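You operate a simulated robot arm through the tools that you are given. There is no shell and no other tool. Be economical: measure what you need, move in short steps, check, and stop when the job is done.

The job below is to be done with a simulated robot arm. You get a single attempt, and the scene is never put back.

TASK
Set the desk clock to quarter past four and wind it until it clicks.
Fine: pull the crown up to set the hands and push it down again.

It is judged by the outcome, as a careful person would: the job done as asked, and still so three seconds after it is handed in. It fails if anything else is knocked over, pushed out of place, dropped, spilled or broken.

THE ROBOT
A 6-joint arm with a two-finger parallel gripper, fixed in place. Base frame: the origin is at the foot of the arm, x ahead of it, y to its left, z up; the work surface is at about z = 0.7. Lengths are in m, angles in degrees, forces in N, time in s.
With the tool pointing down near the work surface it reaches from about 0.24 to 0.66 m from the base axis. Its first joint turns from -66.0 to 66.0 degrees. Payload 2.9 kg.
The TCP is the grasp point between the finger pads, 0.03 m short of the fingertips. In the tool frame z runs along the fingers and y along their closing line. The gripper opens to 0.11 m. The fingers are 0.02 m wide and 0.01 m thick; the gripper's body (0.048 by 0.112 m) begins 0.055 m behind the TCP.
Orientation is that of the tool frame in the base frame, as a unit quaternion [x, y, z, w]. With the fingers straight down and closing along the base's y, the tool's x points along the base's -x, its y along +y and its z along -z.

THE INTERFACE
- The arm moves only by the tool play_rows. Its arguments are lists of equal length, an entry for each row: "hand": the finger opening in m, from 0 to 0.11; "slide": the shift along the tool's x, y, z in units of 25 mm (1.0 is 25 mm), a list of three; "angular": the turn, a rotation vector about the tool's x, y, z in units of 4 degrees (1.0 is 4 degrees), a list of three. In form: {"hand": [hand, ...], "slide": [[dx, dy, dz], ...], "angular": [[ax, ay, az], ...]}. A call has 1 to 12 rows; each row shifts and turns the commanded pose from where the row before left it, along the tool's axes as they then stand. A call with a number of a shift or a turn outside -1 to 1 is refused whole. A row lasts 0.2 s, in which the tool goes at most 0.05 m and 8.6 degrees; a call with a longer step from one row to the next is refused whole, and so is a gripper value outside its range. Where a pose cannot be reached the arm comes as near as it can. A force on the tool above 40 N (or 10 N above the force at the start of the call, whichever is more), or a blocked arm, ends the call early, and 0.2 s more pass. The fingers move at their own pace (about 0.108 m/s each) and stop on an object; they squeeze with about 42 N. The grip force told is the motor's: it shows also when the fingers shut on nothing. Time passes only in rows, and 0.2 s behind the last, so rows that do not move let the fingers close. It gives the time, the measured TCP pose, the force on the tool (base axes), the opening and the grip force at its end, in the units of the frame above (readings bear some noise), with the torque about the TCP (base axes, N m) and any sound that the robot's microphone picked up.
- Cameras (640 x 400 px; columns grow to the right, rows downward): "scene" is fixed at [0.0767, 0.4325, 1.3812]; the picture's right is [-0.76, -0.65, 0.00], its down [-0.38, 0.45, -0.81] and it looks along [0.53, -0.61, -0.59] (base axes); focal length 374 px, centre (320, 200). "wrist" rides on the gripper at [0.072, 0.017, -0.103] in the tool frame; the picture's right is [-0.23, 0.97, 0.00], its down [-0.76, -0.18, -0.62] and it looks along [-0.61, -0.14, 0.78] (tool axes); focal length 222 px, centre (320, 200). There is no depth. A picture from a camera that has moved, and an enlarged one, comes with that camera's place and axes in the base frame and with its lens.
- capture(camera): a new picture of that camera. The clock stands still meanwhile.
- inspect(camera, box): a new picture of the part [left, top, right, bottom] of that camera's present view, enlarged. The clock stands still meanwhile.
- hand_in(): hands the job in; it is judged then, once.

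Work in short steps. Places have to be worked out from the pictures, the camera data and where the tool is seen: move nearer, look again, correct. Check each grasp and each placing, and mend what went wrong. You have 120 turns and 84 pictures in all, those below and enlarged ones among them. Open the gripper and draw the arm clear of the work before you hand the job in, unless the task says otherwise; then end with one line.

The tools are called after ">>>" by a JSON object that holds its "name" and its "arguments". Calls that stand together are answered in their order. play_rows: Moves the arm, as the interface text tells. Its arguments: {"type":"object","properties":{"hand":{"type":"array"},"slide":{"type":"array"},"angular":{"type":"array"}},"required":["hand","slide","angular"]} The other tools are called the same way: capture (camera) takes a picture; inspect (camera, box) takes an enlarged picture of a part of a camera's view; hand_in () hands the job in.

At the start:

```text
clock: 0.0
tcp_pos: [0.4905, -0.1298, 1.0694]
tcp_rot: [0.0, 1.0, 0.001, 0.0]
ft_force: [1.2, -0.1, 0.1]
moment: [0.0, 0.02, 0.0]
finger_gap: 0.1097
finger_force: 0.0
```

scene: 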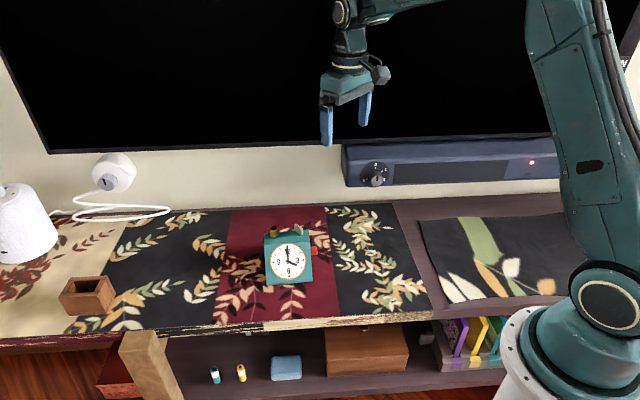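
wrist: 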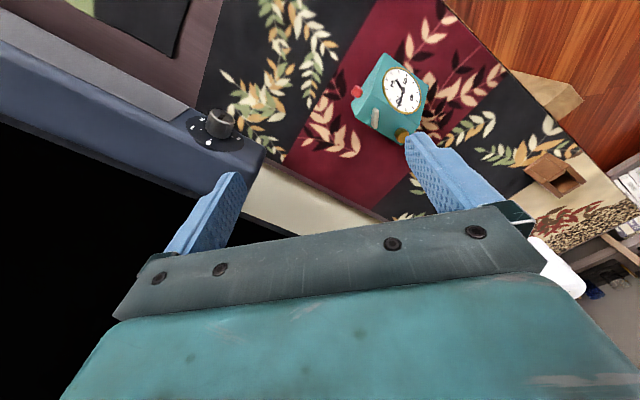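

I see a teal desk clock with a gold crown on top and a red knob on the side. I look closer with both cameras.

>>> {"name": "inspect", "arguments": {"camera": "scene", "box": [240, 210, 340, 300]}}

>>> {"name": "inspect", "arguments": {"camera": "wrist", "box": [330, 30, 450, 150]}}

```text
4.44 times, centred on (290, 255) of scene
camera zoom: at [0.0767, 0.4325, 1.3812], right [-0.76, -0.65, 0.0], down [-0.38, 0.45, -0.81], along [0.53, -0.61, -0.59], focal length 1662 px, centre (453, -44)
```

zoom: 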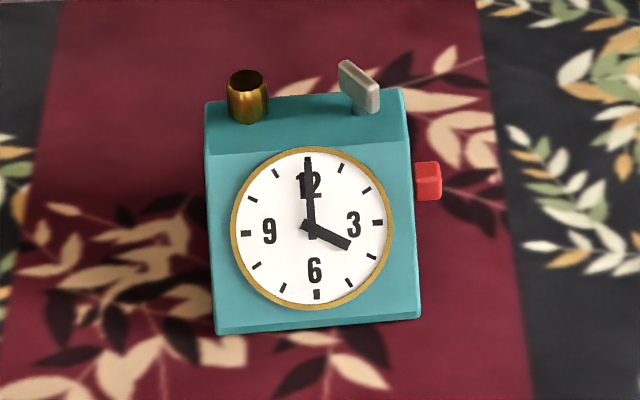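

```text
3.33 times, centred on (390, 90) of wrist
camera zoom: at [0.4183, -0.1145, 1.1721], right [0.23, 0.97, 0.0], down [0.76, -0.18, 0.62], along [0.61, -0.14, -0.78], focal length 740 px, centre (87, 567)
```

zoom: 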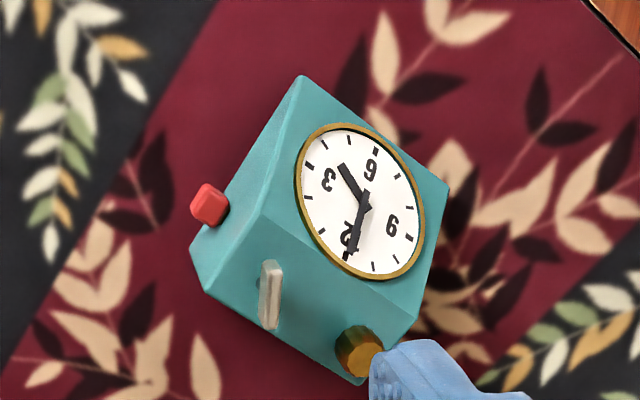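

The crown triangulates to about (0.606, -0.008, 0.79) and the silver key to about (0.564, -0.052, 0.793), with the clock's face looking along (-0.7, 0.7). I turn the tool -45° so the fingers close along the clock's front-back line, and come down a bit.

>>> {"name": "play_rows", "arguments": {"hand": [0.06, 0.06, 0.06, 0.06, 0.06, 0.06, 0.06, 0.06, 0.06, 0.06, 0.06, 0.06], "slide": [[0, 0, 0.3], [0, 0, 0.3], [0, 0, 0.3], [0, 0, 0.3], [0, 0, 0.3], [0, 0, 0.3], [0, 0, 0.3], [0, 0, 0.3], [0, 0, 0.3], [0, 0, 0.3], [0, 0, 0.3], [0, 0, 0.3]], "angular": [[0, 0, -0.94], [0, 0, -0.94], [0, 0, -0.94], [0, 0, -0.94], [0, 0, -0.94], [0, 0, -0.94], [0, 0, -0.94], [0, 0, -0.94], [0, 0, -0.94], [0, 0, -0.94], [0, 0, -0.94], [0, 0, -0.94]]}}

```text
clock: 2.6
tcp_pos: [0.4898, -0.1313, 0.979]
tcp_rot: [-0.385, 0.923, 0.0, 0.0]
ft_force: [0.4, 0.1, 0.7]
moment: [0.02, 0.01, -0.02]
finger_gap: 0.0601
finger_force: 0.0
```

The turn is as planned. I move above the crown at z ≈ 0.90, fingertips at 0.87, still well clear.

>>> {"name": "play_rows", "arguments": {"hand": [0.06, 0.06, 0.06, 0.06, 0.06, 0.06, 0.06, 0.06], "slide": [[-0.845, 0.025, 0.39], [-0.845, 0.025, 0.39], [-0.845, 0.025, 0.39], [-0.845, 0.025, 0.39], [-0.845, 0.025, 0.39], [-0.845, 0.025, 0.39], [-0.845, 0.025, 0.39], [-0.845, 0.025, 0.39]], "angular": [[0, 0, 0], [0, 0, 0], [0, 0, 0], [0, 0, 0], [0, 0, 0], [0, 0, 0], [0, 0, 0], [0, 0, 0]]}}

>>> {"name": "capture", "arguments": {"camera": "wrist"}}

>>> {"name": "inspect", "arguments": {"camera": "scene", "box": [220, 150, 360, 300]}}

```text
clock: 4.4
tcp_pos: [0.6065, -0.0058, 0.8995]
tcp_rot: [-0.384, 0.923, 0.0, -0.001]
ft_force: [-0.8, -0.6, 0.5]
moment: [-0.01, -0.01, -0.01]
finger_gap: 0.0598
finger_force: 0.0
```

```text
79 pictures are left
camera wrist: at [0.5432, -0.0456, 1.0041], right [-0.53, 0.85, 0.0], down [0.66, 0.41, 0.62], along [0.53, 0.33, -0.78], focal length 222 px, centre (320, 200)
```

wrist: 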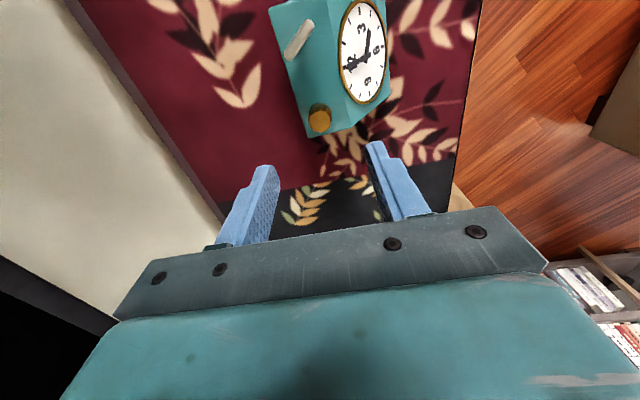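

```text
2.67 times, centred on (290, 225) of scene
camera zoom: at [0.0767, 0.4325, 1.3812], right [-0.76, -0.65, 0.0], down [-0.38, 0.45, -0.81], along [0.53, -0.61, -0.59], focal length 997 px, centre (400, 133)
```

zoom: 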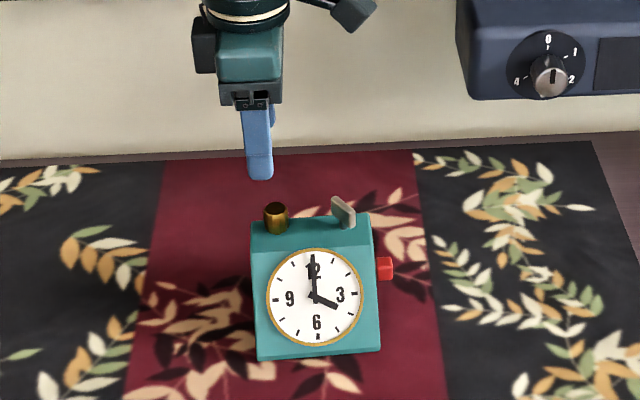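

Both views again put the crown at about (0.605, -0.008). I zoom in the wrist view to fix its centre and the clock's exact yaw.

>>> {"name": "inspect", "arguments": {"camera": "wrist", "box": [250, 0, 410, 150]}}

```text
2.67 times, centred on (330, 75) of wrist
camera zoom: at [0.5432, -0.0456, 1.0041], right [-0.53, 0.85, 0.0], down [0.66, 0.41, 0.62], along [0.53, 0.33, -0.78], focal length 592 px, centre (293, 533)
```

zoom: 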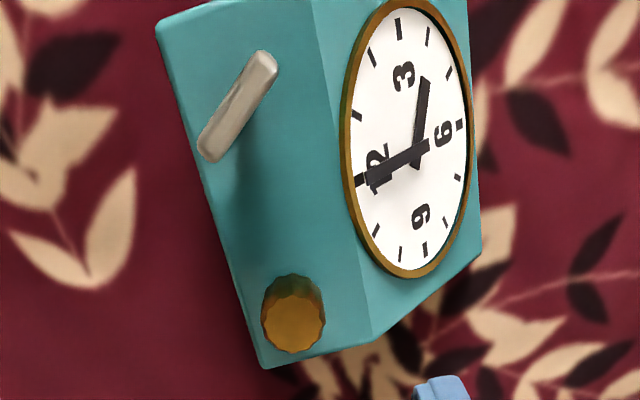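

The crown is refined to (0.603, -0.0085), about 22 mm across with its top near z = 0.80. I descend to z ≈ 0.835 (fingertips about level with the crown's top) and check.

>>> {"name": "play_rows", "arguments": {"hand": [0.05, 0.05, 0.05, 0.05, 0.05], "slide": [[0.16, 0.0, 0.52], [0, 0, 0.52], [0, 0, 0.52], [0, 0, 0.52], [0, 0, 0.52]], "angular": [[0, 0, 0], [0, 0, 0], [0, 0, 0], [0, 0, 0], [0, 0, 0]]}}

>>> {"name": "capture", "arguments": {"camera": "wrist"}}

>>> {"name": "inspect", "arguments": {"camera": "scene", "box": [240, 190, 340, 290]}}

```text
clock: 5.6
tcp_pos: [0.6047, -0.0088, 0.8363]
tcp_rot: [-0.383, 0.924, 0.0, 0.001]
ft_force: [0.5, 0.4, -0.8]
moment: [-0.03, -0.01, -0.02]
finger_gap: 0.05
finger_force: 0.0
```

```text
76 pictures are left
camera wrist: at [0.5416, -0.0487, 0.9394], right [-0.53, 0.85, 0.0], down [0.66, 0.41, 0.62], along [0.53, 0.33, -0.78], focal length 222 px, centre (320, 200)
```

wrist: 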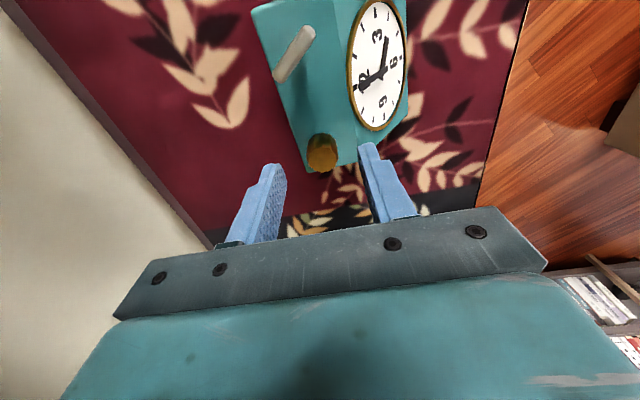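

```text
4.00 times, centred on (290, 240) of scene
camera zoom: at [0.0767, 0.4325, 1.3812], right [-0.76, -0.65, 0.0], down [-0.38, 0.45, -0.81], along [0.53, -0.61, -0.59], focal length 1495 px, centre (440, 40)
```

zoom: 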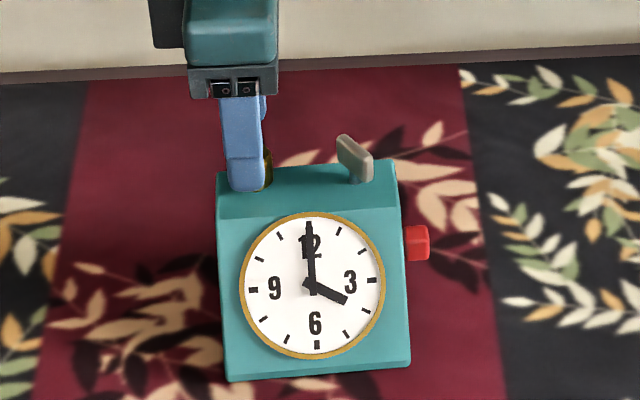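

The fingers straddle the crown and line up with it (projected tip midpoint about (320, 160), crown top at about (322, 157)). I descend 20 mm and close.

>>> {"name": "play_rows", "arguments": {"hand": [0.05, 0.05, 0.05, 0.05], "slide": [[0, 0, 0.2], [0, 0, 0.2], [0, 0, 0.2], [0, 0.03, 0.2]], "angular": [[0, 0, 0], [0, 0, 0], [0, 0, 0], [0, 0, 0]]}}

>>> {"name": "inspect", "arguments": {"camera": "scene", "box": [240, 190, 340, 290]}}

>>> {"name": "inspect", "arguments": {"camera": "wrist", "box": [240, 60, 420, 230]}}

```text
clock: 6.6
tcp_pos: [0.6019, -0.0096, 0.8152]
tcp_rot: [-0.384, 0.923, 0.0, 0.001]
ft_force: [-0.4, -0.5, 0.3]
moment: [-0.02, 0.02, -0.01]
finger_gap: 0.0502
finger_force: 0.0
```

```text
4.00 times, centred on (290, 240) of scene
camera zoom: at [0.0767, 0.4325, 1.3812], right [-0.76, -0.65, 0.0], down [-0.38, 0.45, -0.81], along [0.53, -0.61, -0.59], focal length 1495 px, centre (440, 40)
```

zoom: 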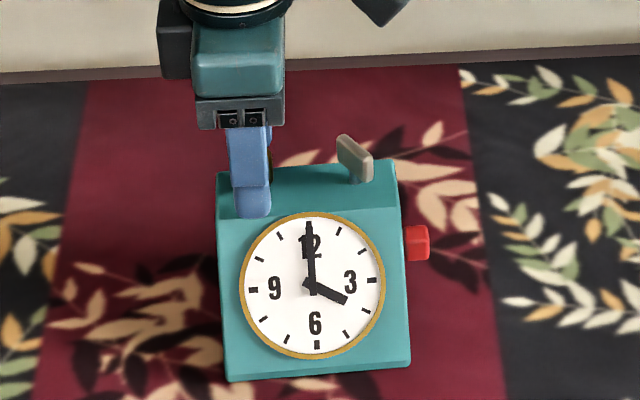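

```text
2.35 times, centred on (330, 145) of wrist
camera zoom: at [0.5396, -0.0498, 0.9186], right [-0.53, 0.85, 0.0], down [0.66, 0.41, 0.62], along [0.53, 0.33, -0.78], focal length 523 px, centre (296, 329)
```

zoom: 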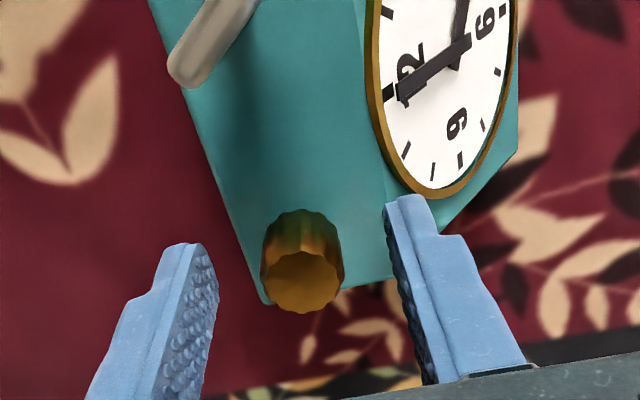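

The crown sits centred between the fingers with no contact below. I close on it.

>>> {"name": "play_rows", "arguments": {"hand": [0.03, 0.015, 0.0, 0.0], "slide": [[0, 0, 0], [0, 0, 0], [0, 0, 0], [0, 0, 0]], "angular": [[0, 0, 0], [0, 0, 0], [0, 0, 0], [0, 0, 0]]}}

>>> {"name": "inspect", "arguments": {"camera": "wrist", "box": [240, 60, 420, 230]}}

```text
clock: 7.6
tcp_pos: [0.6031, -0.0091, 0.8153]
tcp_rot: [-0.382, 0.924, 0.0, 0.002]
ft_force: [-0.4, 2.1, 0.5]
moment: [-0.23, 0.07, -0.11]
finger_gap: 0.0211
finger_force: 42.4
```

```text
2.35 times, centred on (330, 145) of wrist
camera zoom: at [0.54, -0.0497, 0.9187], right [-0.53, 0.85, 0.0], down [0.66, 0.41, 0.62], along [0.53, 0.33, -0.78], focal length 523 px, centre (296, 329)
```

zoom: 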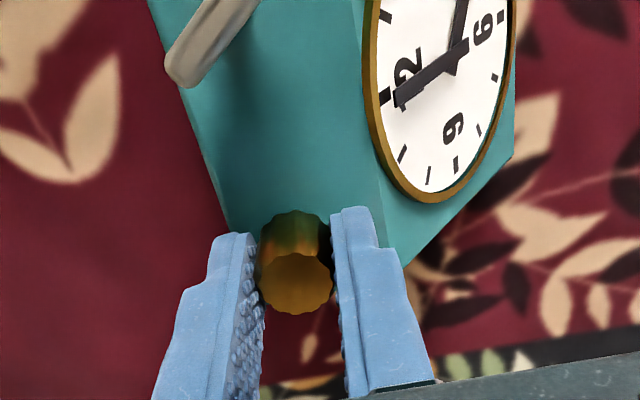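

Gripped at 21 mm. I pull up gently, 2 mm a row, watching force and sound.

>>> {"name": "play_rows", "arguments": {"hand": [0, 0, 0], "slide": [[0, 0, -0.08], [0, 0, -0.08], [0, 0, 0]], "angular": [[0, 0, 0], [0, 0, 0], [0, 0, 0]]}}

```text
clock: 8.4
tcp_pos: [0.6026, -0.0099, 0.8205]
tcp_rot: [-0.384, 0.923, -0.001, 0.002]
ft_force: [6.2, 2.3, -0.4]
moment: [0.06, 0.0, -0.02]
finger_gap: 0.0208
finger_force: 42.5
```

>>> {"name": "inspect", "arguments": {"camera": "scene", "box": [240, 190, 340, 290]}}

>>> {"name": "inspect", "arguments": {"camera": "wrist", "box": [240, 60, 420, 230]}}

```text
4.00 times, centred on (290, 240) of scene
camera zoom: at [0.0768, 0.4325, 1.3812], right [-0.76, -0.65, 0.0], down [-0.38, 0.45, -0.81], along [0.53, -0.61, -0.59], focal length 1495 px, centre (440, 40)
```

zoom: 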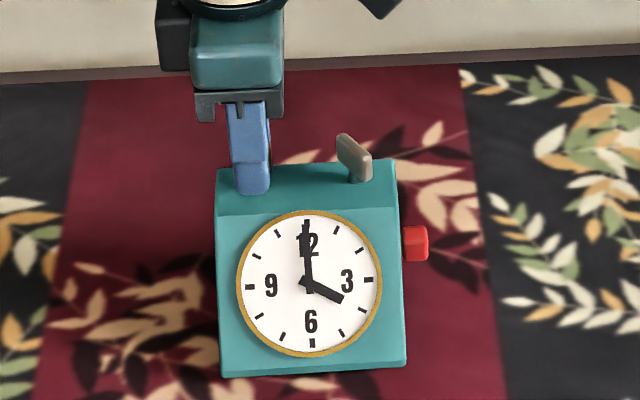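

```text
2.35 times, centred on (330, 145) of wrist
camera zoom: at [0.5403, -0.05, 0.9233], right [-0.53, 0.85, 0.0], down [0.66, 0.41, 0.62], along [0.53, 0.33, -0.78], focal length 523 px, centre (296, 329)
```

zoom: 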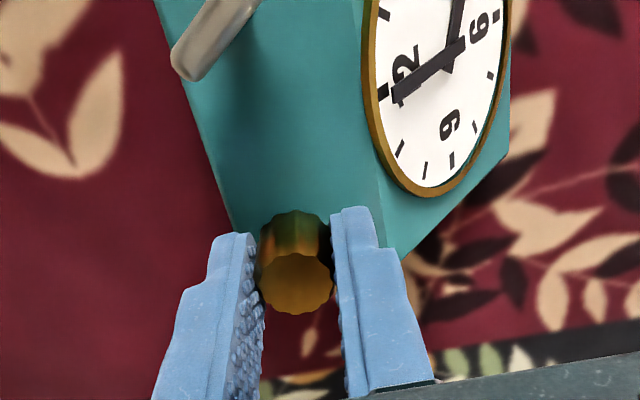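

The clock's left side seems to have lifted slightly (about 2–3 mm). I pull a little further to see whether the crown comes out.

>>> {"name": "play_rows", "arguments": {"hand": [0, 0, 0], "slide": [[0, 0, -0.12], [0, 0, -0.0], [0, 0, 0]], "angular": [[0, 0, 0], [0, 0, 0], [0, 0, 0]]}}

>>> {"name": "inspect", "arguments": {"camera": "scene", "box": [240, 190, 340, 290]}}

>>> {"name": "inspect", "arguments": {"camera": "wrist", "box": [240, 60, 420, 230]}}

```text
clock: 9.2
tcp_pos: [0.6021, -0.0101, 0.8226]
tcp_rot: [-0.382, 0.924, 0.0, 0.0]
ft_force: [6.8, 0.0, 0.4]
moment: [0.07, -0.28, 0.02]
finger_gap: 0.0211
finger_force: 41.9
```

```text
4.00 times, centred on (290, 240) of scene
camera zoom: at [0.0769, 0.4325, 1.3812], right [-0.76, -0.65, 0.0], down [-0.38, 0.45, -0.81], along [0.53, -0.61, -0.59], focal length 1495 px, centre (440, 40)
```

zoom: 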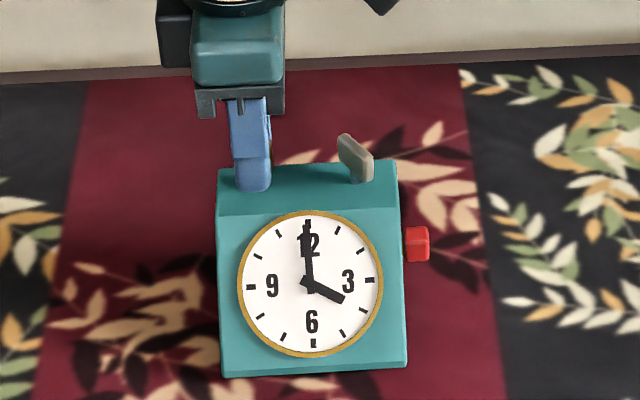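

```text
2.35 times, centred on (330, 145) of wrist
camera zoom: at [0.5399, -0.0505, 0.9257], right [-0.53, 0.85, 0.0], down [0.66, 0.41, 0.62], along [0.53, 0.33, -0.78], focal length 523 px, centre (296, 329)
```

zoom: 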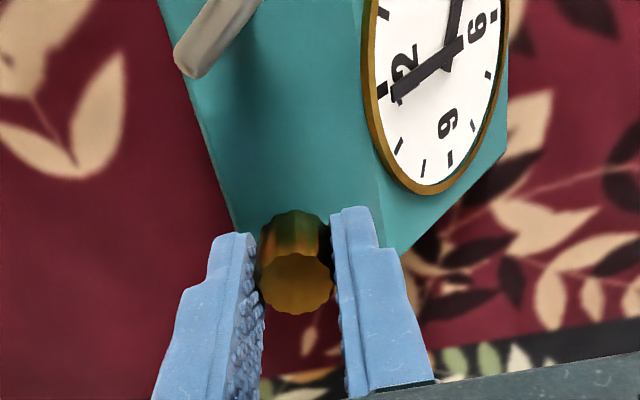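

The clock body settled back while the hand rose, so the crown seems to be out. I turn it 12° clockwise and see whether the minute hand follows.

>>> {"name": "play_rows", "arguments": {"hand": [0, 0, 0, 0, 0, 0], "slide": [[0, 0, 0], [0, 0, 0], [0, 0, 0], [0, 0, 0], [0, 0, 0], [0, 0, 0]], "angular": [[0, 0, 0.6], [0, 0, 0.6], [0, 0, 0.6], [0, 0, 0.6], [0, 0, 0.6], [0, 0, 0]]}}

>>> {"name": "inspect", "arguments": {"camera": "scene", "box": [240, 190, 340, 290]}}

```text
clock: 10.6
tcp_pos: [0.6024, -0.0091, 0.8219]
tcp_rot: [-0.285, 0.959, 0.0, -0.001]
ft_force: [7.4, 0.4, -0.2]
moment: [0.12, -0.2, 0.01]
finger_gap: 0.0209
finger_force: 42.0
```

```text
4.00 times, centred on (290, 240) of scene
camera zoom: at [0.0769, 0.4325, 1.3812], right [-0.76, -0.65, 0.0], down [-0.38, 0.45, -0.81], along [0.53, -0.61, -0.59], focal length 1495 px, centre (440, 40)
```

zoom: 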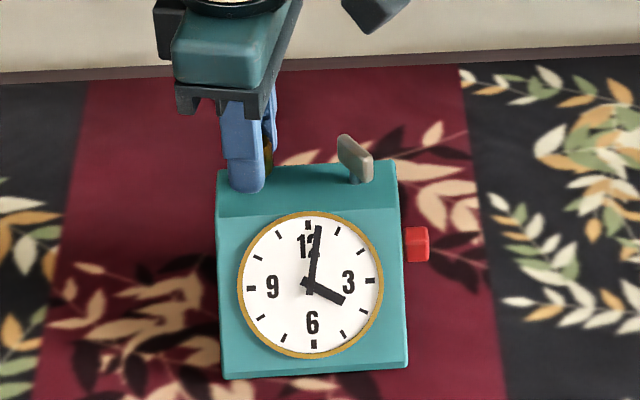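

The minute hand followed about 1:1 clockwise and the body stayed put. I turn 48° more.

>>> {"name": "play_rows", "arguments": {"hand": [0, 0, 0, 0, 0, 0, 0, 0, 0, 0, 0, 0], "slide": [[0, 0, 0], [0, 0, 0], [0, 0, 0], [0, 0, 0], [0, 0, 0], [0, 0, 0], [0, 0, 0], [0, 0, 0], [0, 0, 0], [0, 0, 0], [0, 0, 0], [0, 0, 0]], "angular": [[0, 0, 1], [0, 0, 1], [0, 0, 1], [0, 0, 1], [0, 0, 1], [0, 0, 1], [0, 0, 1], [0, 0, 1], [0, 0, 1], [0, 0, 1], [0, 0, 1], [0, 0, 1]]}}

>>> {"name": "inspect", "arguments": {"camera": "scene", "box": [240, 190, 340, 290]}}

```text
clock: 13.2
tcp_pos: [0.6012, -0.0089, 0.8214]
tcp_rot: [0.131, 0.991, -0.001, -0.001]
ft_force: [1.1, -0.1, 0.0]
moment: [0.05, -0.06, 0.01]
finger_gap: 0.0209
finger_force: 41.9
```

```text
4.00 times, centred on (290, 240) of scene
camera zoom: at [0.0768, 0.4325, 1.3812], right [-0.76, -0.65, 0.0], down [-0.38, 0.45, -0.81], along [0.53, -0.61, -0.59], focal length 1495 px, centre (440, 40)
```

zoom: 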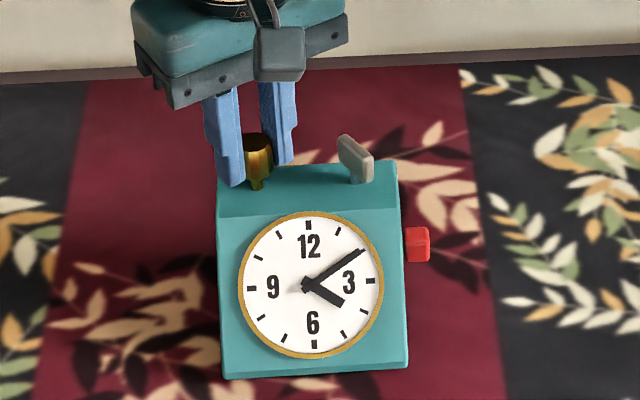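

The crown is visibly out on its shaft and the hand is near 4:09.5. I turn 30° more and look very closely.

>>> {"name": "play_rows", "arguments": {"hand": [0, 0, 0, 0, 0, 0, 0, 0, 0], "slide": [[0, 0, 0], [0, 0, 0], [0, 0, 0], [0, 0, 0], [0, 0, 0], [0, 0, 0], [0, 0, 0], [0, 0, 0], [0, 0, 0]], "angular": [[0, 0, 1], [0, 0, 1], [0, 0, 1], [0, 0, 1], [0, 0, 1], [0, 0, 1], [0, 0, 1], [0, 0, 0.5], [0, 0, 0]]}}

>>> {"name": "inspect", "arguments": {"camera": "scene", "box": [272, 238, 342, 282]}}

```text
clock: 15.2
tcp_pos: [0.6027, -0.0099, 0.8228]
tcp_rot: [0.383, 0.924, 0.0, 0.0]
ft_force: [-1.0, 0.9, -0.6]
moment: [0.08, 0.04, -0.01]
finger_gap: 0.021
finger_force: 42.0
```

```text
9.09 times, centred on (307, 260) of scene
camera zoom: at [0.0768, 0.4325, 1.3812], right [-0.76, -0.65, 0.0], down [-0.38, 0.45, -0.81], along [0.53, -0.61, -0.59], focal length 3399 px, centre (438, -346)
```

zoom: 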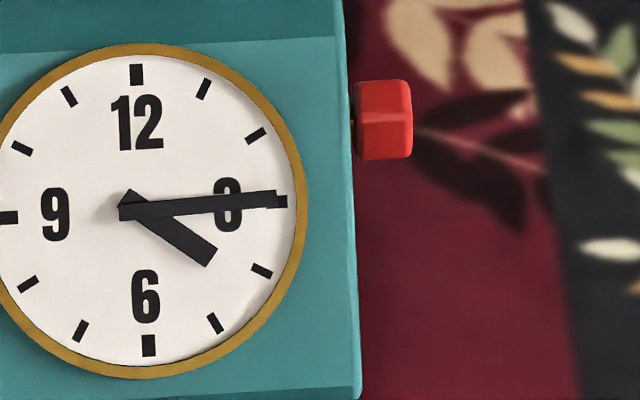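

The hand is about 1° short of the 3 mark. I add 1.2°, then push the crown down in 2 mm rows (it was raised about 7.5 mm).

>>> {"name": "play_rows", "arguments": {"hand": [0, 0, 0, 0, 0, 0, 0], "slide": [[0, 0, 0], [0, 0, 0], [0, 0, 0.08], [0, 0, 0.08], [0, 0, 0.08], [0, 0, 0.06], [0, 0, 0]], "angular": [[0, 0, 0.3], [0, 0, 0], [0, 0, 0], [0, 0, 0], [0, 0, 0], [0, 0, 0], [0, 0, 0]]}}

>>> {"name": "inspect", "arguments": {"camera": "scene", "box": [240, 190, 340, 290]}}

>>> {"name": "inspect", "arguments": {"camera": "scene", "box": [272, 238, 342, 282]}}

```text
clock: 16.8
tcp_pos: [0.604, -0.0104, 0.8163]
tcp_rot: [0.391, 0.921, 0.001, 0.002]
ft_force: [2.6, 4.1, 0.1]
moment: [-0.13, -0.22, -0.02]
finger_gap: 0.0211
finger_force: 41.6
```

```text
4.00 times, centred on (290, 240) of scene
camera zoom: at [0.0767, 0.4326, 1.3812], right [-0.76, -0.65, 0.0], down [-0.38, 0.45, -0.81], along [0.53, -0.61, -0.59], focal length 1495 px, centre (440, 40)
```

zoom: 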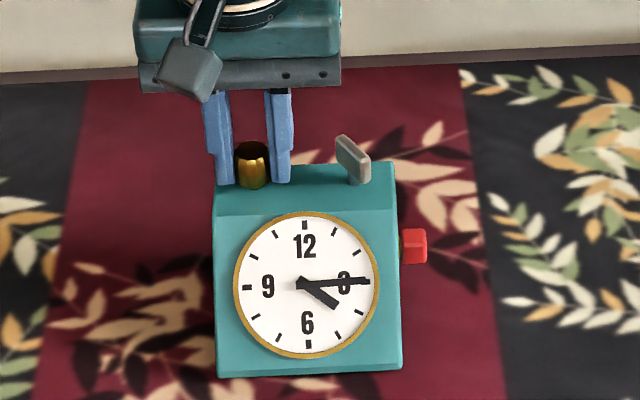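

```text
9.09 times, centred on (307, 260) of scene
camera zoom: at [0.0767, 0.4326, 1.3812], right [-0.76, -0.65, 0.0], down [-0.38, 0.45, -0.81], along [0.53, -0.61, -0.59], focal length 3399 px, centre (438, -346)
```

zoom: 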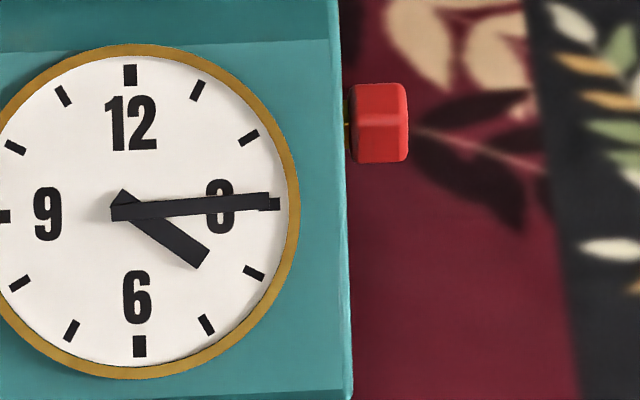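

The hands read 4:15 and the crown looks nearly seated (1 mm above its original height). I press 2 mm more, then look.

>>> {"name": "play_rows", "arguments": {"hand": [0, 0, 0], "slide": [[0, 0, 0.05], [0, 0, 0.05], [0, 0, 0]], "angular": [[0, 0, 0], [0, 0, 0], [0, 0, 0]]}}

>>> {"name": "inspect", "arguments": {"camera": "scene", "box": [240, 190, 340, 290]}}

```text
clock: 17.6
tcp_pos: [0.6038, -0.01, 0.8144]
tcp_rot: [0.392, 0.92, 0.001, 0.003]
ft_force: [-5.9, 2.6, 28.5]
moment: [0.32, 0.61, -0.07]
finger_gap: 0.021
finger_force: 42.2
```

```text
4.00 times, centred on (290, 240) of scene
camera zoom: at [0.076, 0.4326, 1.3812], right [-0.76, -0.65, 0.0], down [-0.38, 0.45, -0.81], along [0.53, -0.61, -0.59], focal length 1495 px, centre (440, 40)
```

zoom: 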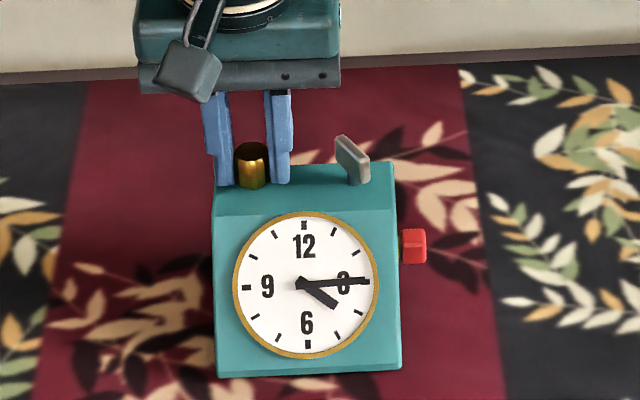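

A 28 N push at the original height means the crown is seated. I ease off, open to 45 mm and lift straight up.

>>> {"name": "play_rows", "arguments": {"hand": [0, 0.045, 0.045, 0.045, 0.045, 0.045, 0.045, 0.045], "slide": [[0, 0, -0.06], [0, 0, 0], [0, 0, 0], [0, 0, -0.3], [0, 0, -0.7], [0, 0, -0.7], [0, 0, -0.7], [0, 0, 0]], "angular": [[0, 0, 0], [0, 0, 0], [0, 0, 0], [0, 0, 0], [0, 0, 0], [0, 0, 0], [0, 0, 0], [0, 0, 0]]}}

>>> {"name": "inspect", "arguments": {"camera": "scene", "box": [240, 190, 340, 290]}}

>>> {"name": "capture", "arguments": {"camera": "wrist"}}

```text
clock: 19.4
tcp_pos: [0.6033, -0.0103, 0.8736]
tcp_rot: [0.391, 0.92, 0.0, 0.0]
ft_force: [0.6, 0.6, -0.1]
moment: [0.01, -0.02, -0.02]
finger_gap: 0.0452
finger_force: 0.0
```

```text
4.00 times, centred on (290, 240) of scene
camera zoom: at [0.0767, 0.4325, 1.3812], right [-0.76, -0.65, 0.0], down [-0.38, 0.45, -0.81], along [0.53, -0.61, -0.59], focal length 1495 px, centre (440, 40)
```

zoom: 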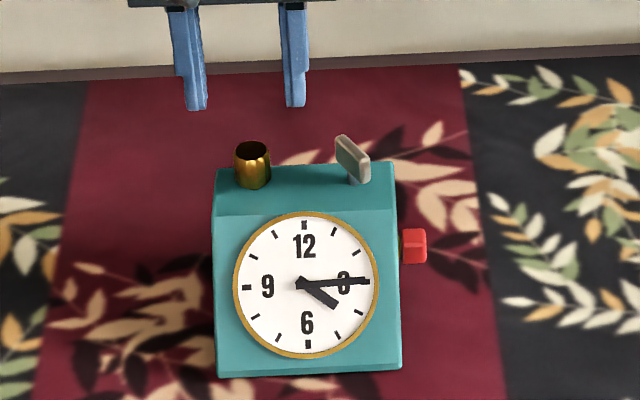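

```text
60 pictures are left
camera wrist: at [0.565, 0.0538, 0.9769], right [0.86, 0.51, 0.0], down [0.4, -0.67, 0.62], along [0.32, -0.54, -0.78], focal length 222 px, centre (320, 200)
```

wrist: 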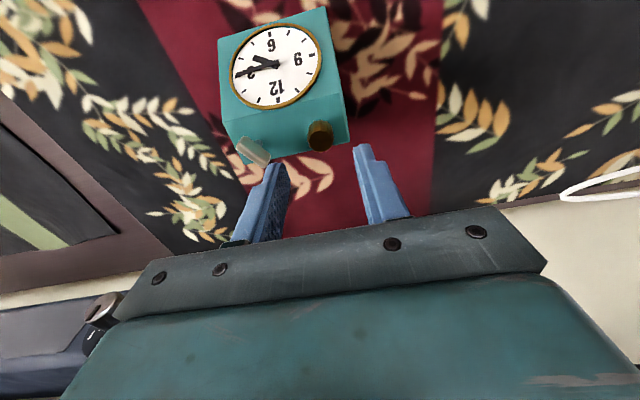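

The crown is down flush and the clock reads 4:15. Next is the silver winding key at about (0.560, -0.053), its blade 25 mm long nearly along base x (about -9°). I turn the tool to yaw +9° and move above it.

>>> {"name": "play_rows", "arguments": {"hand": [0.045, 0.045, 0.045, 0.045, 0.045, 0.045, 0.045, 0.045, 0.045, 0.045, 0.045, 0.045], "slide": [[0, 0, 0], [0, 0, 0], [0, 0, 0], [0, 0, 0], [0, 0, 0], [0, 0, 0], [0, 0, 0], [0, 0, 0], [0, 0, 0], [0, 0, 0], [0.72, -0.97, 0], [0.72, -0.97, 0]], "angular": [[0, 0, -0.925], [0, 0, -0.925], [0, 0, -0.925], [0, 0, -0.925], [0, 0, -0.925], [0, 0, -0.925], [0, 0, -0.925], [0, 0, -0.925], [0, 0, -0.925], [0, 0, -0.925], [0, 0, 0], [0, 0, 0]]}}

>>> {"name": "inspect", "arguments": {"camera": "wrist", "box": [240, 60, 420, 230]}}

>>> {"name": "inspect", "arguments": {"camera": "scene", "box": [240, 190, 340, 290]}}

```text
clock: 22.0
tcp_pos: [0.559, -0.0527, 0.8741]
tcp_rot: [0.08, 0.997, 0.001, 0.0]
ft_force: [0.5, -0.3, 0.5]
moment: [0.02, 0.01, -0.01]
finger_gap: 0.045
finger_force: 0.1
```

```text
2.35 times, centred on (330, 145) of wrist
camera zoom: at [0.4902, -0.0253, 0.9769], right [0.38, 0.93, 0.0], down [0.72, -0.3, 0.62], along [0.58, -0.24, -0.78], focal length 523 px, centre (296, 329)
```

zoom: 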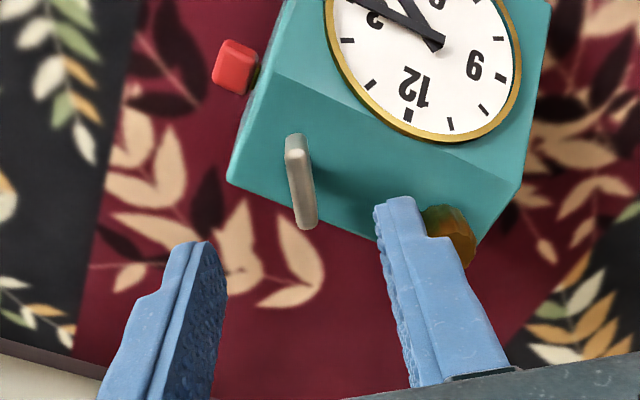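

```text
4.00 times, centred on (290, 240) of scene
camera zoom: at [0.0767, 0.4325, 1.3812], right [-0.76, -0.65, 0.0], down [-0.38, 0.45, -0.81], along [0.53, -0.61, -0.59], focal length 1495 px, centre (440, 40)
```

zoom: 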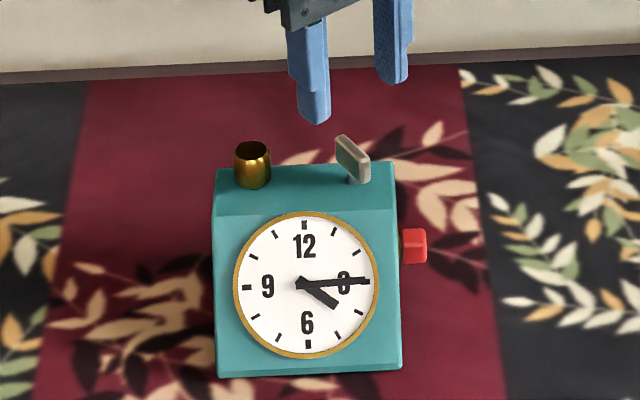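

The key's centre refines to (0.559, -0.052), blade at about -12°. I adjust the yaw 3° and descend to tip height just above the key.

>>> {"name": "play_rows", "arguments": {"hand": [0.04, 0.04, 0.04, 0.04], "slide": [[0, 0.03, 0.3], [0, 0, 0.4], [0, 0, 0.4], [0, 0, 0.3]], "angular": [[0, 0, 0.75], [0, 0, 0], [0, 0, 0], [0, 0, 0]]}}

>>> {"name": "inspect", "arguments": {"camera": "wrist", "box": [240, 60, 420, 230]}}

>>> {"name": "inspect", "arguments": {"camera": "scene", "box": [240, 190, 340, 290]}}

```text
clock: 23.0
tcp_pos: [0.5615, -0.0501, 0.8392]
tcp_rot: [0.105, 0.994, 0.0, 0.0]
ft_force: [0.2, -0.8, -1.2]
moment: [-0.02, 0.0, 0.03]
finger_gap: 0.0399
finger_force: 0.1
```

```text
2.35 times, centred on (330, 145) of wrist
camera zoom: at [0.4936, -0.0198, 0.9415], right [0.43, 0.9, 0.0], down [0.71, -0.33, 0.62], along [0.56, -0.27, -0.78], focal length 523 px, centre (296, 329)
```

zoom: 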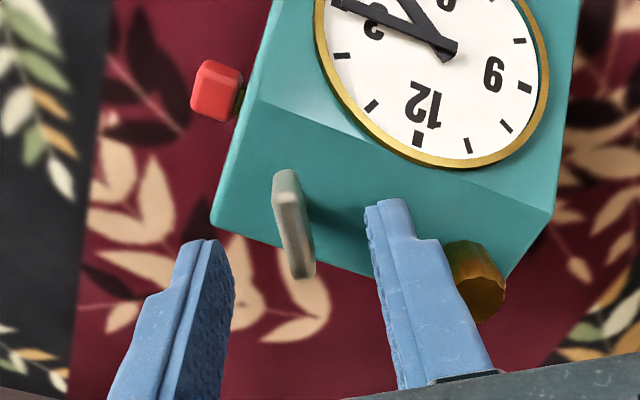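

```text
4.00 times, centred on (290, 240) of scene
camera zoom: at [0.0767, 0.4325, 1.3812], right [-0.76, -0.65, 0.0], down [-0.38, 0.45, -0.81], along [0.53, -0.61, -0.59], focal length 1495 px, centre (440, 40)
```

zoom: 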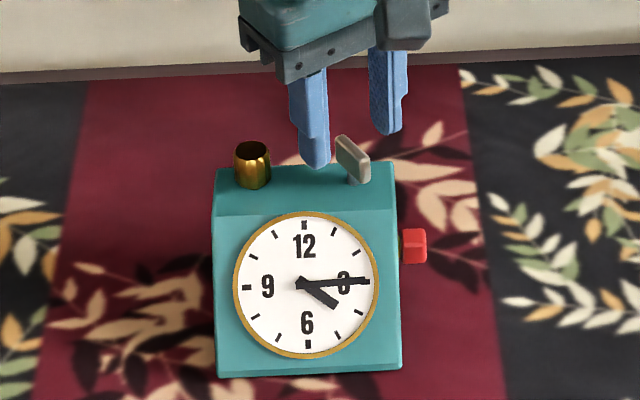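

The blade reads closer to -15° with its centre near (0.558, -0.051). I correct slightly and lower to the grip height.

>>> {"name": "play_rows", "arguments": {"hand": [0.04, 0.04, 0.04, 0.04], "slide": [[0.1, -0.04, 0.1], [0, 0, 0.25], [0, 0, 0.25], [0, 0, 0.25]], "angular": [[0, 0, 0.75], [0, 0, 0], [0, 0, 0], [0, 0, 0]]}}

>>> {"name": "inspect", "arguments": {"camera": "wrist", "box": [240, 60, 420, 230]}}

>>> {"name": "inspect", "arguments": {"camera": "scene", "box": [240, 190, 340, 290]}}

```text
clock: 24.0
tcp_pos: [0.5578, -0.0517, 0.8178]
tcp_rot: [0.131, 0.991, 0.001, 0.001]
ft_force: [0.5, 0.1, -1.4]
moment: [-0.02, 0.04, -0.02]
finger_gap: 0.04
finger_force: 0.0
```

```text
2.35 times, centred on (330, 145) of wrist
camera zoom: at [0.4924, -0.0173, 0.9215], right [0.47, 0.88, 0.0], down [0.69, -0.37, 0.62], along [0.55, -0.29, -0.78], focal length 523 px, centre (296, 329)
```

zoom: 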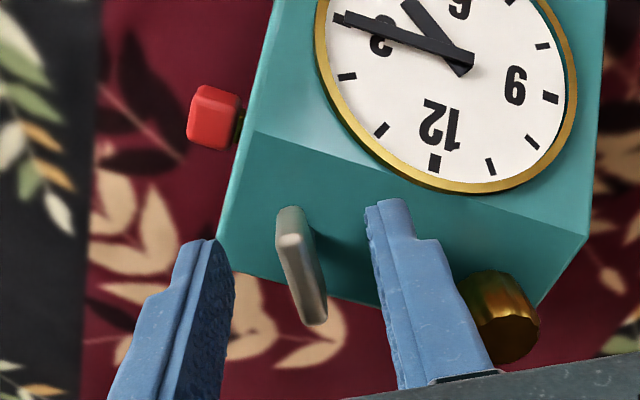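

```text
4.00 times, centred on (290, 240) of scene
camera zoom: at [0.0767, 0.4325, 1.3812], right [-0.76, -0.65, 0.0], down [-0.38, 0.45, -0.81], along [0.53, -0.61, -0.59], focal length 1495 px, centre (440, 40)
```

zoom: 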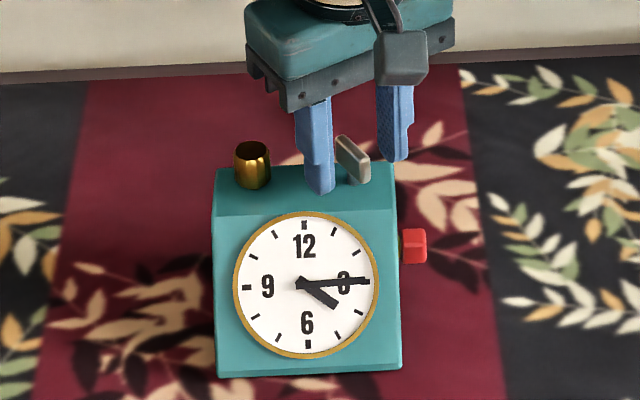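

The blade is between the fingers. I close on it.

>>> {"name": "play_rows", "arguments": {"hand": [0.025, 0.012, 0.0, 0.0], "slide": [[0, 0, 0], [0, 0, 0], [0, 0, 0], [0, 0, 0]], "angular": [[0, 0, 0], [0, 0, 0], [0, 0, 0], [0, 0, 0]]}}

>>> {"name": "inspect", "arguments": {"camera": "wrist", "box": [240, 60, 420, 230]}}

```text
clock: 25.0
tcp_pos: [0.5571, -0.0507, 0.8173]
tcp_rot: [0.131, 0.991, 0.001, 0.001]
ft_force: [2.0, 4.7, 0.1]
moment: [0.09, -0.26, 0.01]
finger_gap: 0.0076
finger_force: 42.2
```

```text
2.35 times, centred on (330, 145) of wrist
camera zoom: at [0.4924, -0.0169, 0.9216], right [0.47, 0.88, 0.0], down [0.69, -0.37, 0.62], along [0.55, -0.29, -0.78], focal length 523 px, centre (296, 329)
```

zoom: 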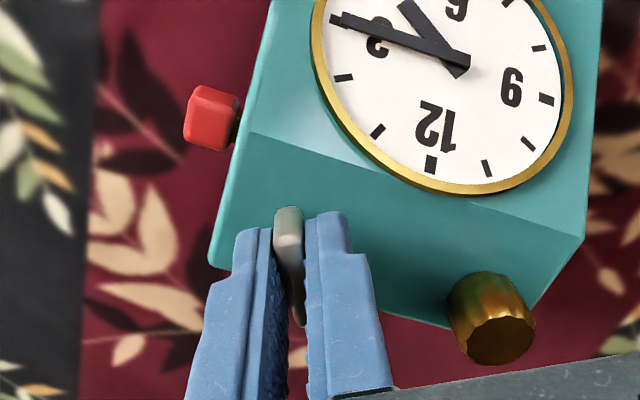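

Gripped at 7.6 mm. I turn clockwise (seen from above) 20° and watch torque, sound and the clock.

>>> {"name": "play_rows", "arguments": {"hand": [0, 0, 0, 0, 0, 0, 0, 0], "slide": [[0, 0, 0], [0, 0, 0], [0, 0, 0], [0, 0, 0], [0, 0, 0], [0, 0, 0], [0, 0, 0], [0, 0, 0]], "angular": [[0, 0, 0.7], [0, 0, 0.7], [0, 0, 0.7], [0, 0, 0.7], [0, 0, 0.7], [0, 0, 0.7], [0, 0, 0.8], [0, 0, 0]]}}

>>> {"name": "inspect", "arguments": {"camera": "scene", "box": [240, 190, 340, 290]}}

```text
clock: 26.8
tcp_pos: [0.557, -0.052, 0.8188]
tcp_rot: [0.302, 0.953, 0.0, 0.0]
ft_force: [-0.1, -2.5, 5.8]
moment: [-0.45, -0.59, -0.04]
finger_gap: 0.0073
finger_force: 41.8
```

```text
4.00 times, centred on (290, 240) of scene
camera zoom: at [0.0766, 0.4325, 1.3812], right [-0.76, -0.65, 0.0], down [-0.38, 0.45, -0.81], along [0.53, -0.61, -0.59], focal length 1495 px, centre (440, 40)
```

zoom: 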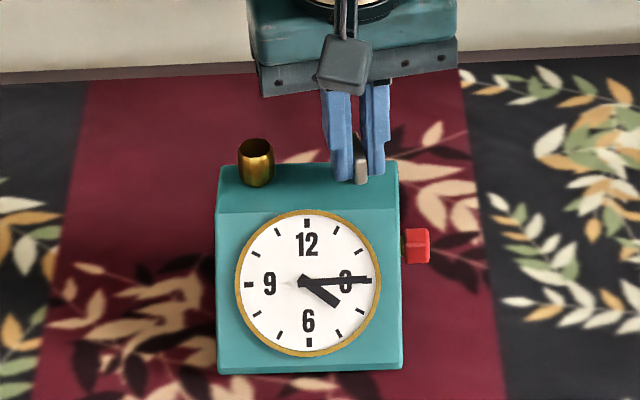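

The key turns, with the clock moved only about a millimetre and the hands still at 4:15. I keep winding.

>>> {"name": "play_rows", "arguments": {"hand": [0, 0, 0, 0, 0, 0, 0, 0, 0, 0, 0], "slide": [[0, 0, 0], [0, 0, 0], [0, 0, 0], [0, 0, 0], [0, 0, 0], [0, 0, 0], [0, 0, 0], [0, 0, 0], [0, 0, 0], [0, 0, 0], [0, 0, 0]], "angular": [[0, 0, 0.9], [0, 0, 0.9], [0, 0, 0.9], [0, 0, 0.9], [0, 0, 0.9], [0, 0, 0.9], [0, 0, 0.9], [0, 0, 0.9], [0, 0, 0.9], [0, 0, 0.9], [0, 0, 0]]}}

>>> {"name": "inspect", "arguments": {"camera": "scene", "box": [240, 190, 340, 290]}}

```text
clock: 29.2
tcp_pos: [0.558, -0.0501, 0.8187]
tcp_rot: [0.581, 0.814, 0.0, 0.0]
ft_force: [-2.0, 4.6, 8.9]
moment: [-0.14, -0.04, 0.01]
finger_gap: 0.0075
finger_force: 42.5
```

```text
4.00 times, centred on (290, 240) of scene
camera zoom: at [0.0765, 0.4326, 1.3812], right [-0.76, -0.65, 0.0], down [-0.38, 0.45, -0.81], along [0.53, -0.61, -0.59], focal length 1495 px, centre (440, 40)
```

zoom: 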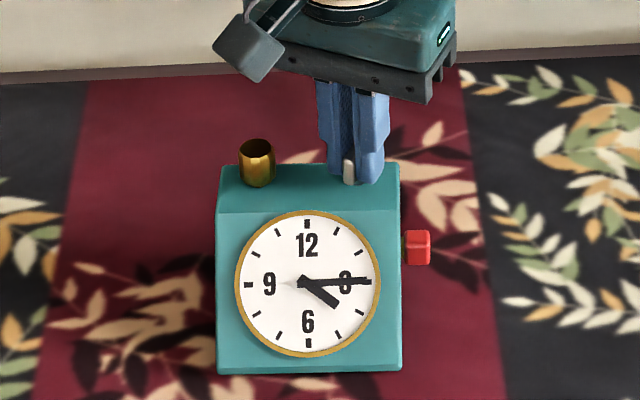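

No click yet, the clock is steady. I continue.

>>> {"name": "play_rows", "arguments": {"hand": [0, 0, 0, 0, 0, 0, 0, 0, 0, 0, 0], "slide": [[0, 0, 0], [0, 0, 0], [0, 0, 0], [0, 0, 0], [0, 0, 0], [0, 0, 0], [0, 0, 0], [0, 0, 0], [0, 0, 0], [0, 0, 0], [0, 0, 0]], "angular": [[0, 0, 0.9], [0, 0, 0.9], [0, 0, 0.9], [0, 0, 0.9], [0, 0, 0.9], [0, 0, 0.9], [0, 0, 0.9], [0, 0, 0.9], [0, 0, 0.9], [0, 0, 0.9], [0, 0, 0]]}}

>>> {"name": "inspect", "arguments": {"camera": "scene", "box": [240, 190, 340, 290]}}

```text
clock: 31.6
tcp_pos: [0.5571, -0.0514, 0.8174]
tcp_rot: [0.805, 0.593, 0.001, 0.002]
ft_force: [11.5, -2.2, 13.1]
moment: [-0.21, -0.08, 0.06]
finger_gap: 0.0075
finger_force: 42.2
```

```text
4.00 times, centred on (290, 240) of scene
camera zoom: at [0.0767, 0.4325, 1.3812], right [-0.76, -0.65, 0.0], down [-0.38, 0.45, -0.81], along [0.53, -0.61, -0.59], focal length 1495 px, centre (440, 40)
```

zoom: 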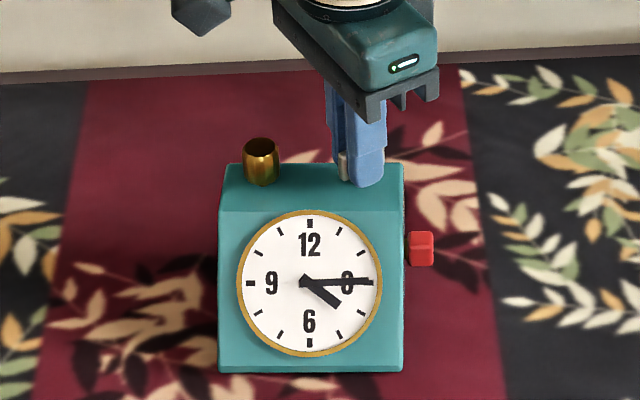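

The clock is being pushed slightly by off-centre turning (Fx 11.5, Fz 13). I shift 2 mm in +x, rise 1 mm, and keep turning.

>>> {"name": "play_rows", "arguments": {"hand": [0, 0, 0, 0, 0, 0, 0, 0, 0, 0], "slide": [[0.02, 0.076, -0.04], [0, 0, 0], [0, 0, 0], [0, 0, 0], [0, 0, 0], [0, 0, 0], [0, 0, 0], [0, 0, 0], [0, 0, 0], [0, 0, 0]], "angular": [[0, 0, 0], [0, 0, 0.9], [0, 0, 0.9], [0, 0, 0.9], [0, 0, 0.9], [0, 0, 0.9], [0, 0, 0.9], [0, 0, 0.9], [0, 0, 0.9], [0, 0, 0]]}}

>>> {"name": "inspect", "arguments": {"camera": "scene", "box": [240, 190, 340, 290]}}

```text
clock: 33.8
tcp_pos: [0.5577, -0.0518, 0.8178]
tcp_rot: [0.927, 0.375, 0.0, 0.0]
ft_force: [-0.3, -7.7, 7.9]
moment: [-0.64, 0.53, 0.03]
finger_gap: 0.0076
finger_force: 41.6
```

```text
4.00 times, centred on (290, 240) of scene
camera zoom: at [0.0766, 0.4324, 1.3813], right [-0.76, -0.65, 0.0], down [-0.38, 0.45, -0.81], along [0.53, -0.61, -0.59], focal length 1495 px, centre (440, 40)
```

zoom: 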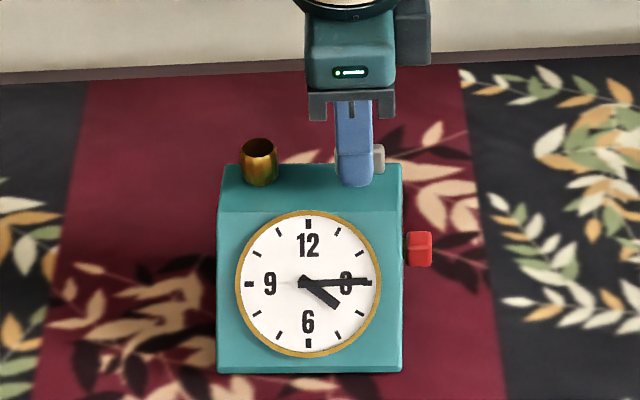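

121° turned so far, still no click. I continue another 36°.

>>> {"name": "play_rows", "arguments": {"hand": [0, 0, 0, 0, 0, 0, 0, 0, 0, 0, 0], "slide": [[-0.036, 0.036, 0], [0, 0, 0], [0, 0, 0], [0, 0, 0], [0, 0, 0], [0, 0, 0], [0, 0, 0], [0, 0, 0], [0, 0, 0], [0, 0, 0], [0, 0, 0]], "angular": [[0, 0, 0.5], [0, 0, 0.9], [0, 0, 0.9], [0, 0, 0.9], [0, 0, 0.9], [0, 0, 0.9], [0, 0, 0.9], [0, 0, 0.9], [0, 0, 0.9], [0, 0, 0.9], [0, 0, 0]]}}

>>> {"name": "inspect", "arguments": {"camera": "scene", "box": [240, 190, 340, 290]}}

```text
clock: 36.2
tcp_pos: [0.559, -0.0536, 0.8188]
tcp_rot: [0.996, 0.084, 0.0, 0.0]
ft_force: [0.2, 0.8, -0.2]
moment: [-0.23, 0.09, -0.04]
finger_gap: 0.0073
finger_force: 42.2
```

```text
4.00 times, centred on (290, 240) of scene
camera zoom: at [0.0768, 0.4325, 1.3812], right [-0.76, -0.65, 0.0], down [-0.38, 0.45, -0.81], along [0.53, -0.61, -0.59], focal length 1495 px, centre (440, 40)
```

zoom: 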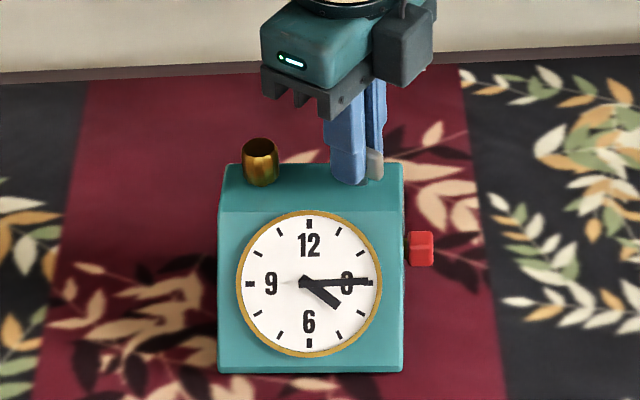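

Forces are now small and centred, yaw at 170°. I continue.

>>> {"name": "play_rows", "arguments": {"hand": [0, 0, 0, 0, 0, 0, 0, 0, 0, 0, 0], "slide": [[0, 0, 0], [0, 0, 0], [0, 0, 0], [0, 0, 0], [0, 0, 0], [0, 0, 0], [0, 0, 0], [0, 0, 0], [0, 0, 0], [0, 0, 0], [0, 0, 0]], "angular": [[0, 0, 0.9], [0, 0, 0.9], [0, 0, 0.9], [0, 0, 0.9], [0, 0, 0.9], [0, 0, 0.9], [0, 0, 0.9], [0, 0, 0.9], [0, 0, 0.9], [0, 0, 0.9], [0, 0, 0]]}}

>>> {"name": "inspect", "arguments": {"camera": "scene", "box": [240, 190, 340, 290]}}

```text
clock: 38.6
tcp_pos: [0.5578, -0.0741, 0.8203]
tcp_rot: [1.0, -0.002, -0.001, 0.003]
ft_force: [-0.1, -2.1, 0.0]
moment: [-0.12, 0.08, -0.01]
finger_gap: 0.0078
finger_force: 41.9
out of reach, approached as far as the arm can: row 3, 4, 5, 6, 7, 8, 9, 10
```

```text
4.00 times, centred on (290, 240) of scene
camera zoom: at [0.0768, 0.4325, 1.3812], right [-0.76, -0.65, 0.0], down [-0.38, 0.45, -0.81], along [0.53, -0.61, -0.59], focal length 1495 px, centre (440, 40)
```

zoom: 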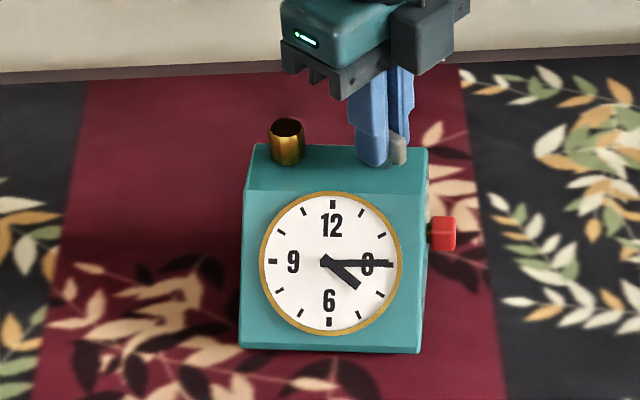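

The wrist ran out near 175–180° and the arm drifted, sliding the clock about 20 mm in -y. The clock still stands upright at 4:15. I release the key and rise straight up before re-gripping half a turn back.

>>> {"name": "play_rows", "arguments": {"hand": [0.035, 0.035, 0.035], "slide": [[0, 0, 0], [0, 0, 0], [0, 0, 0]], "angular": [[0, 0, 0], [0, 0, 0], [0, 0, 0]]}}

>>> {"name": "inspect", "arguments": {"camera": "scene", "box": [240, 190, 340, 290]}}

>>> {"name": "inspect", "arguments": {"camera": "wrist", "box": [240, 60, 420, 230]}}

```text
clock: 39.4
tcp_pos: [0.5571, -0.0731, 0.8193]
tcp_rot: [1.0, -0.002, -0.001, 0.002]
ft_force: [-0.3, 0.1, 0.2]
moment: [0.0, -0.04, 0.0]
finger_gap: 0.0349
finger_force: 0.0
```

```text
4.00 times, centred on (290, 240) of scene
camera zoom: at [0.0767, 0.4325, 1.3812], right [-0.76, -0.65, 0.0], down [-0.38, 0.45, -0.81], along [0.53, -0.61, -0.59], focal length 1495 px, centre (440, 40)
```

zoom: 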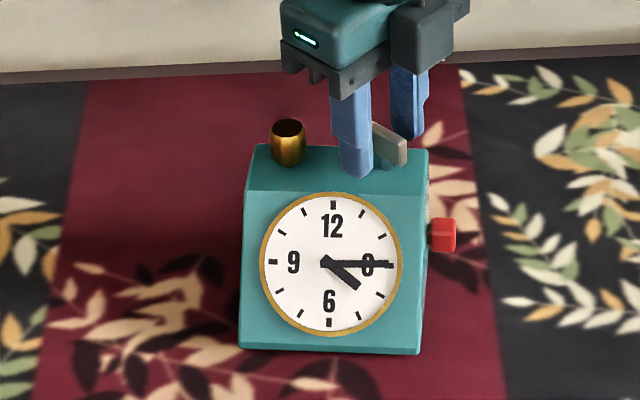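

```text
2.35 times, centred on (330, 145) of wrist
camera zoom: at [0.6302, -0.091, 0.9227], right [-0.23, -0.97, 0.01], down [-0.76, 0.18, 0.62], along [-0.61, 0.14, -0.78], focal length 523 px, centre (296, 329)
```

zoom: 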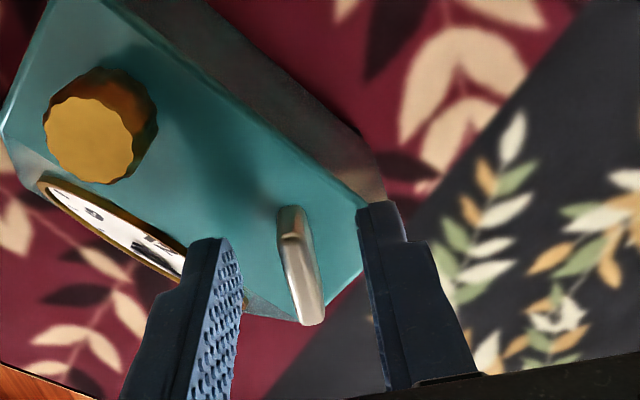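

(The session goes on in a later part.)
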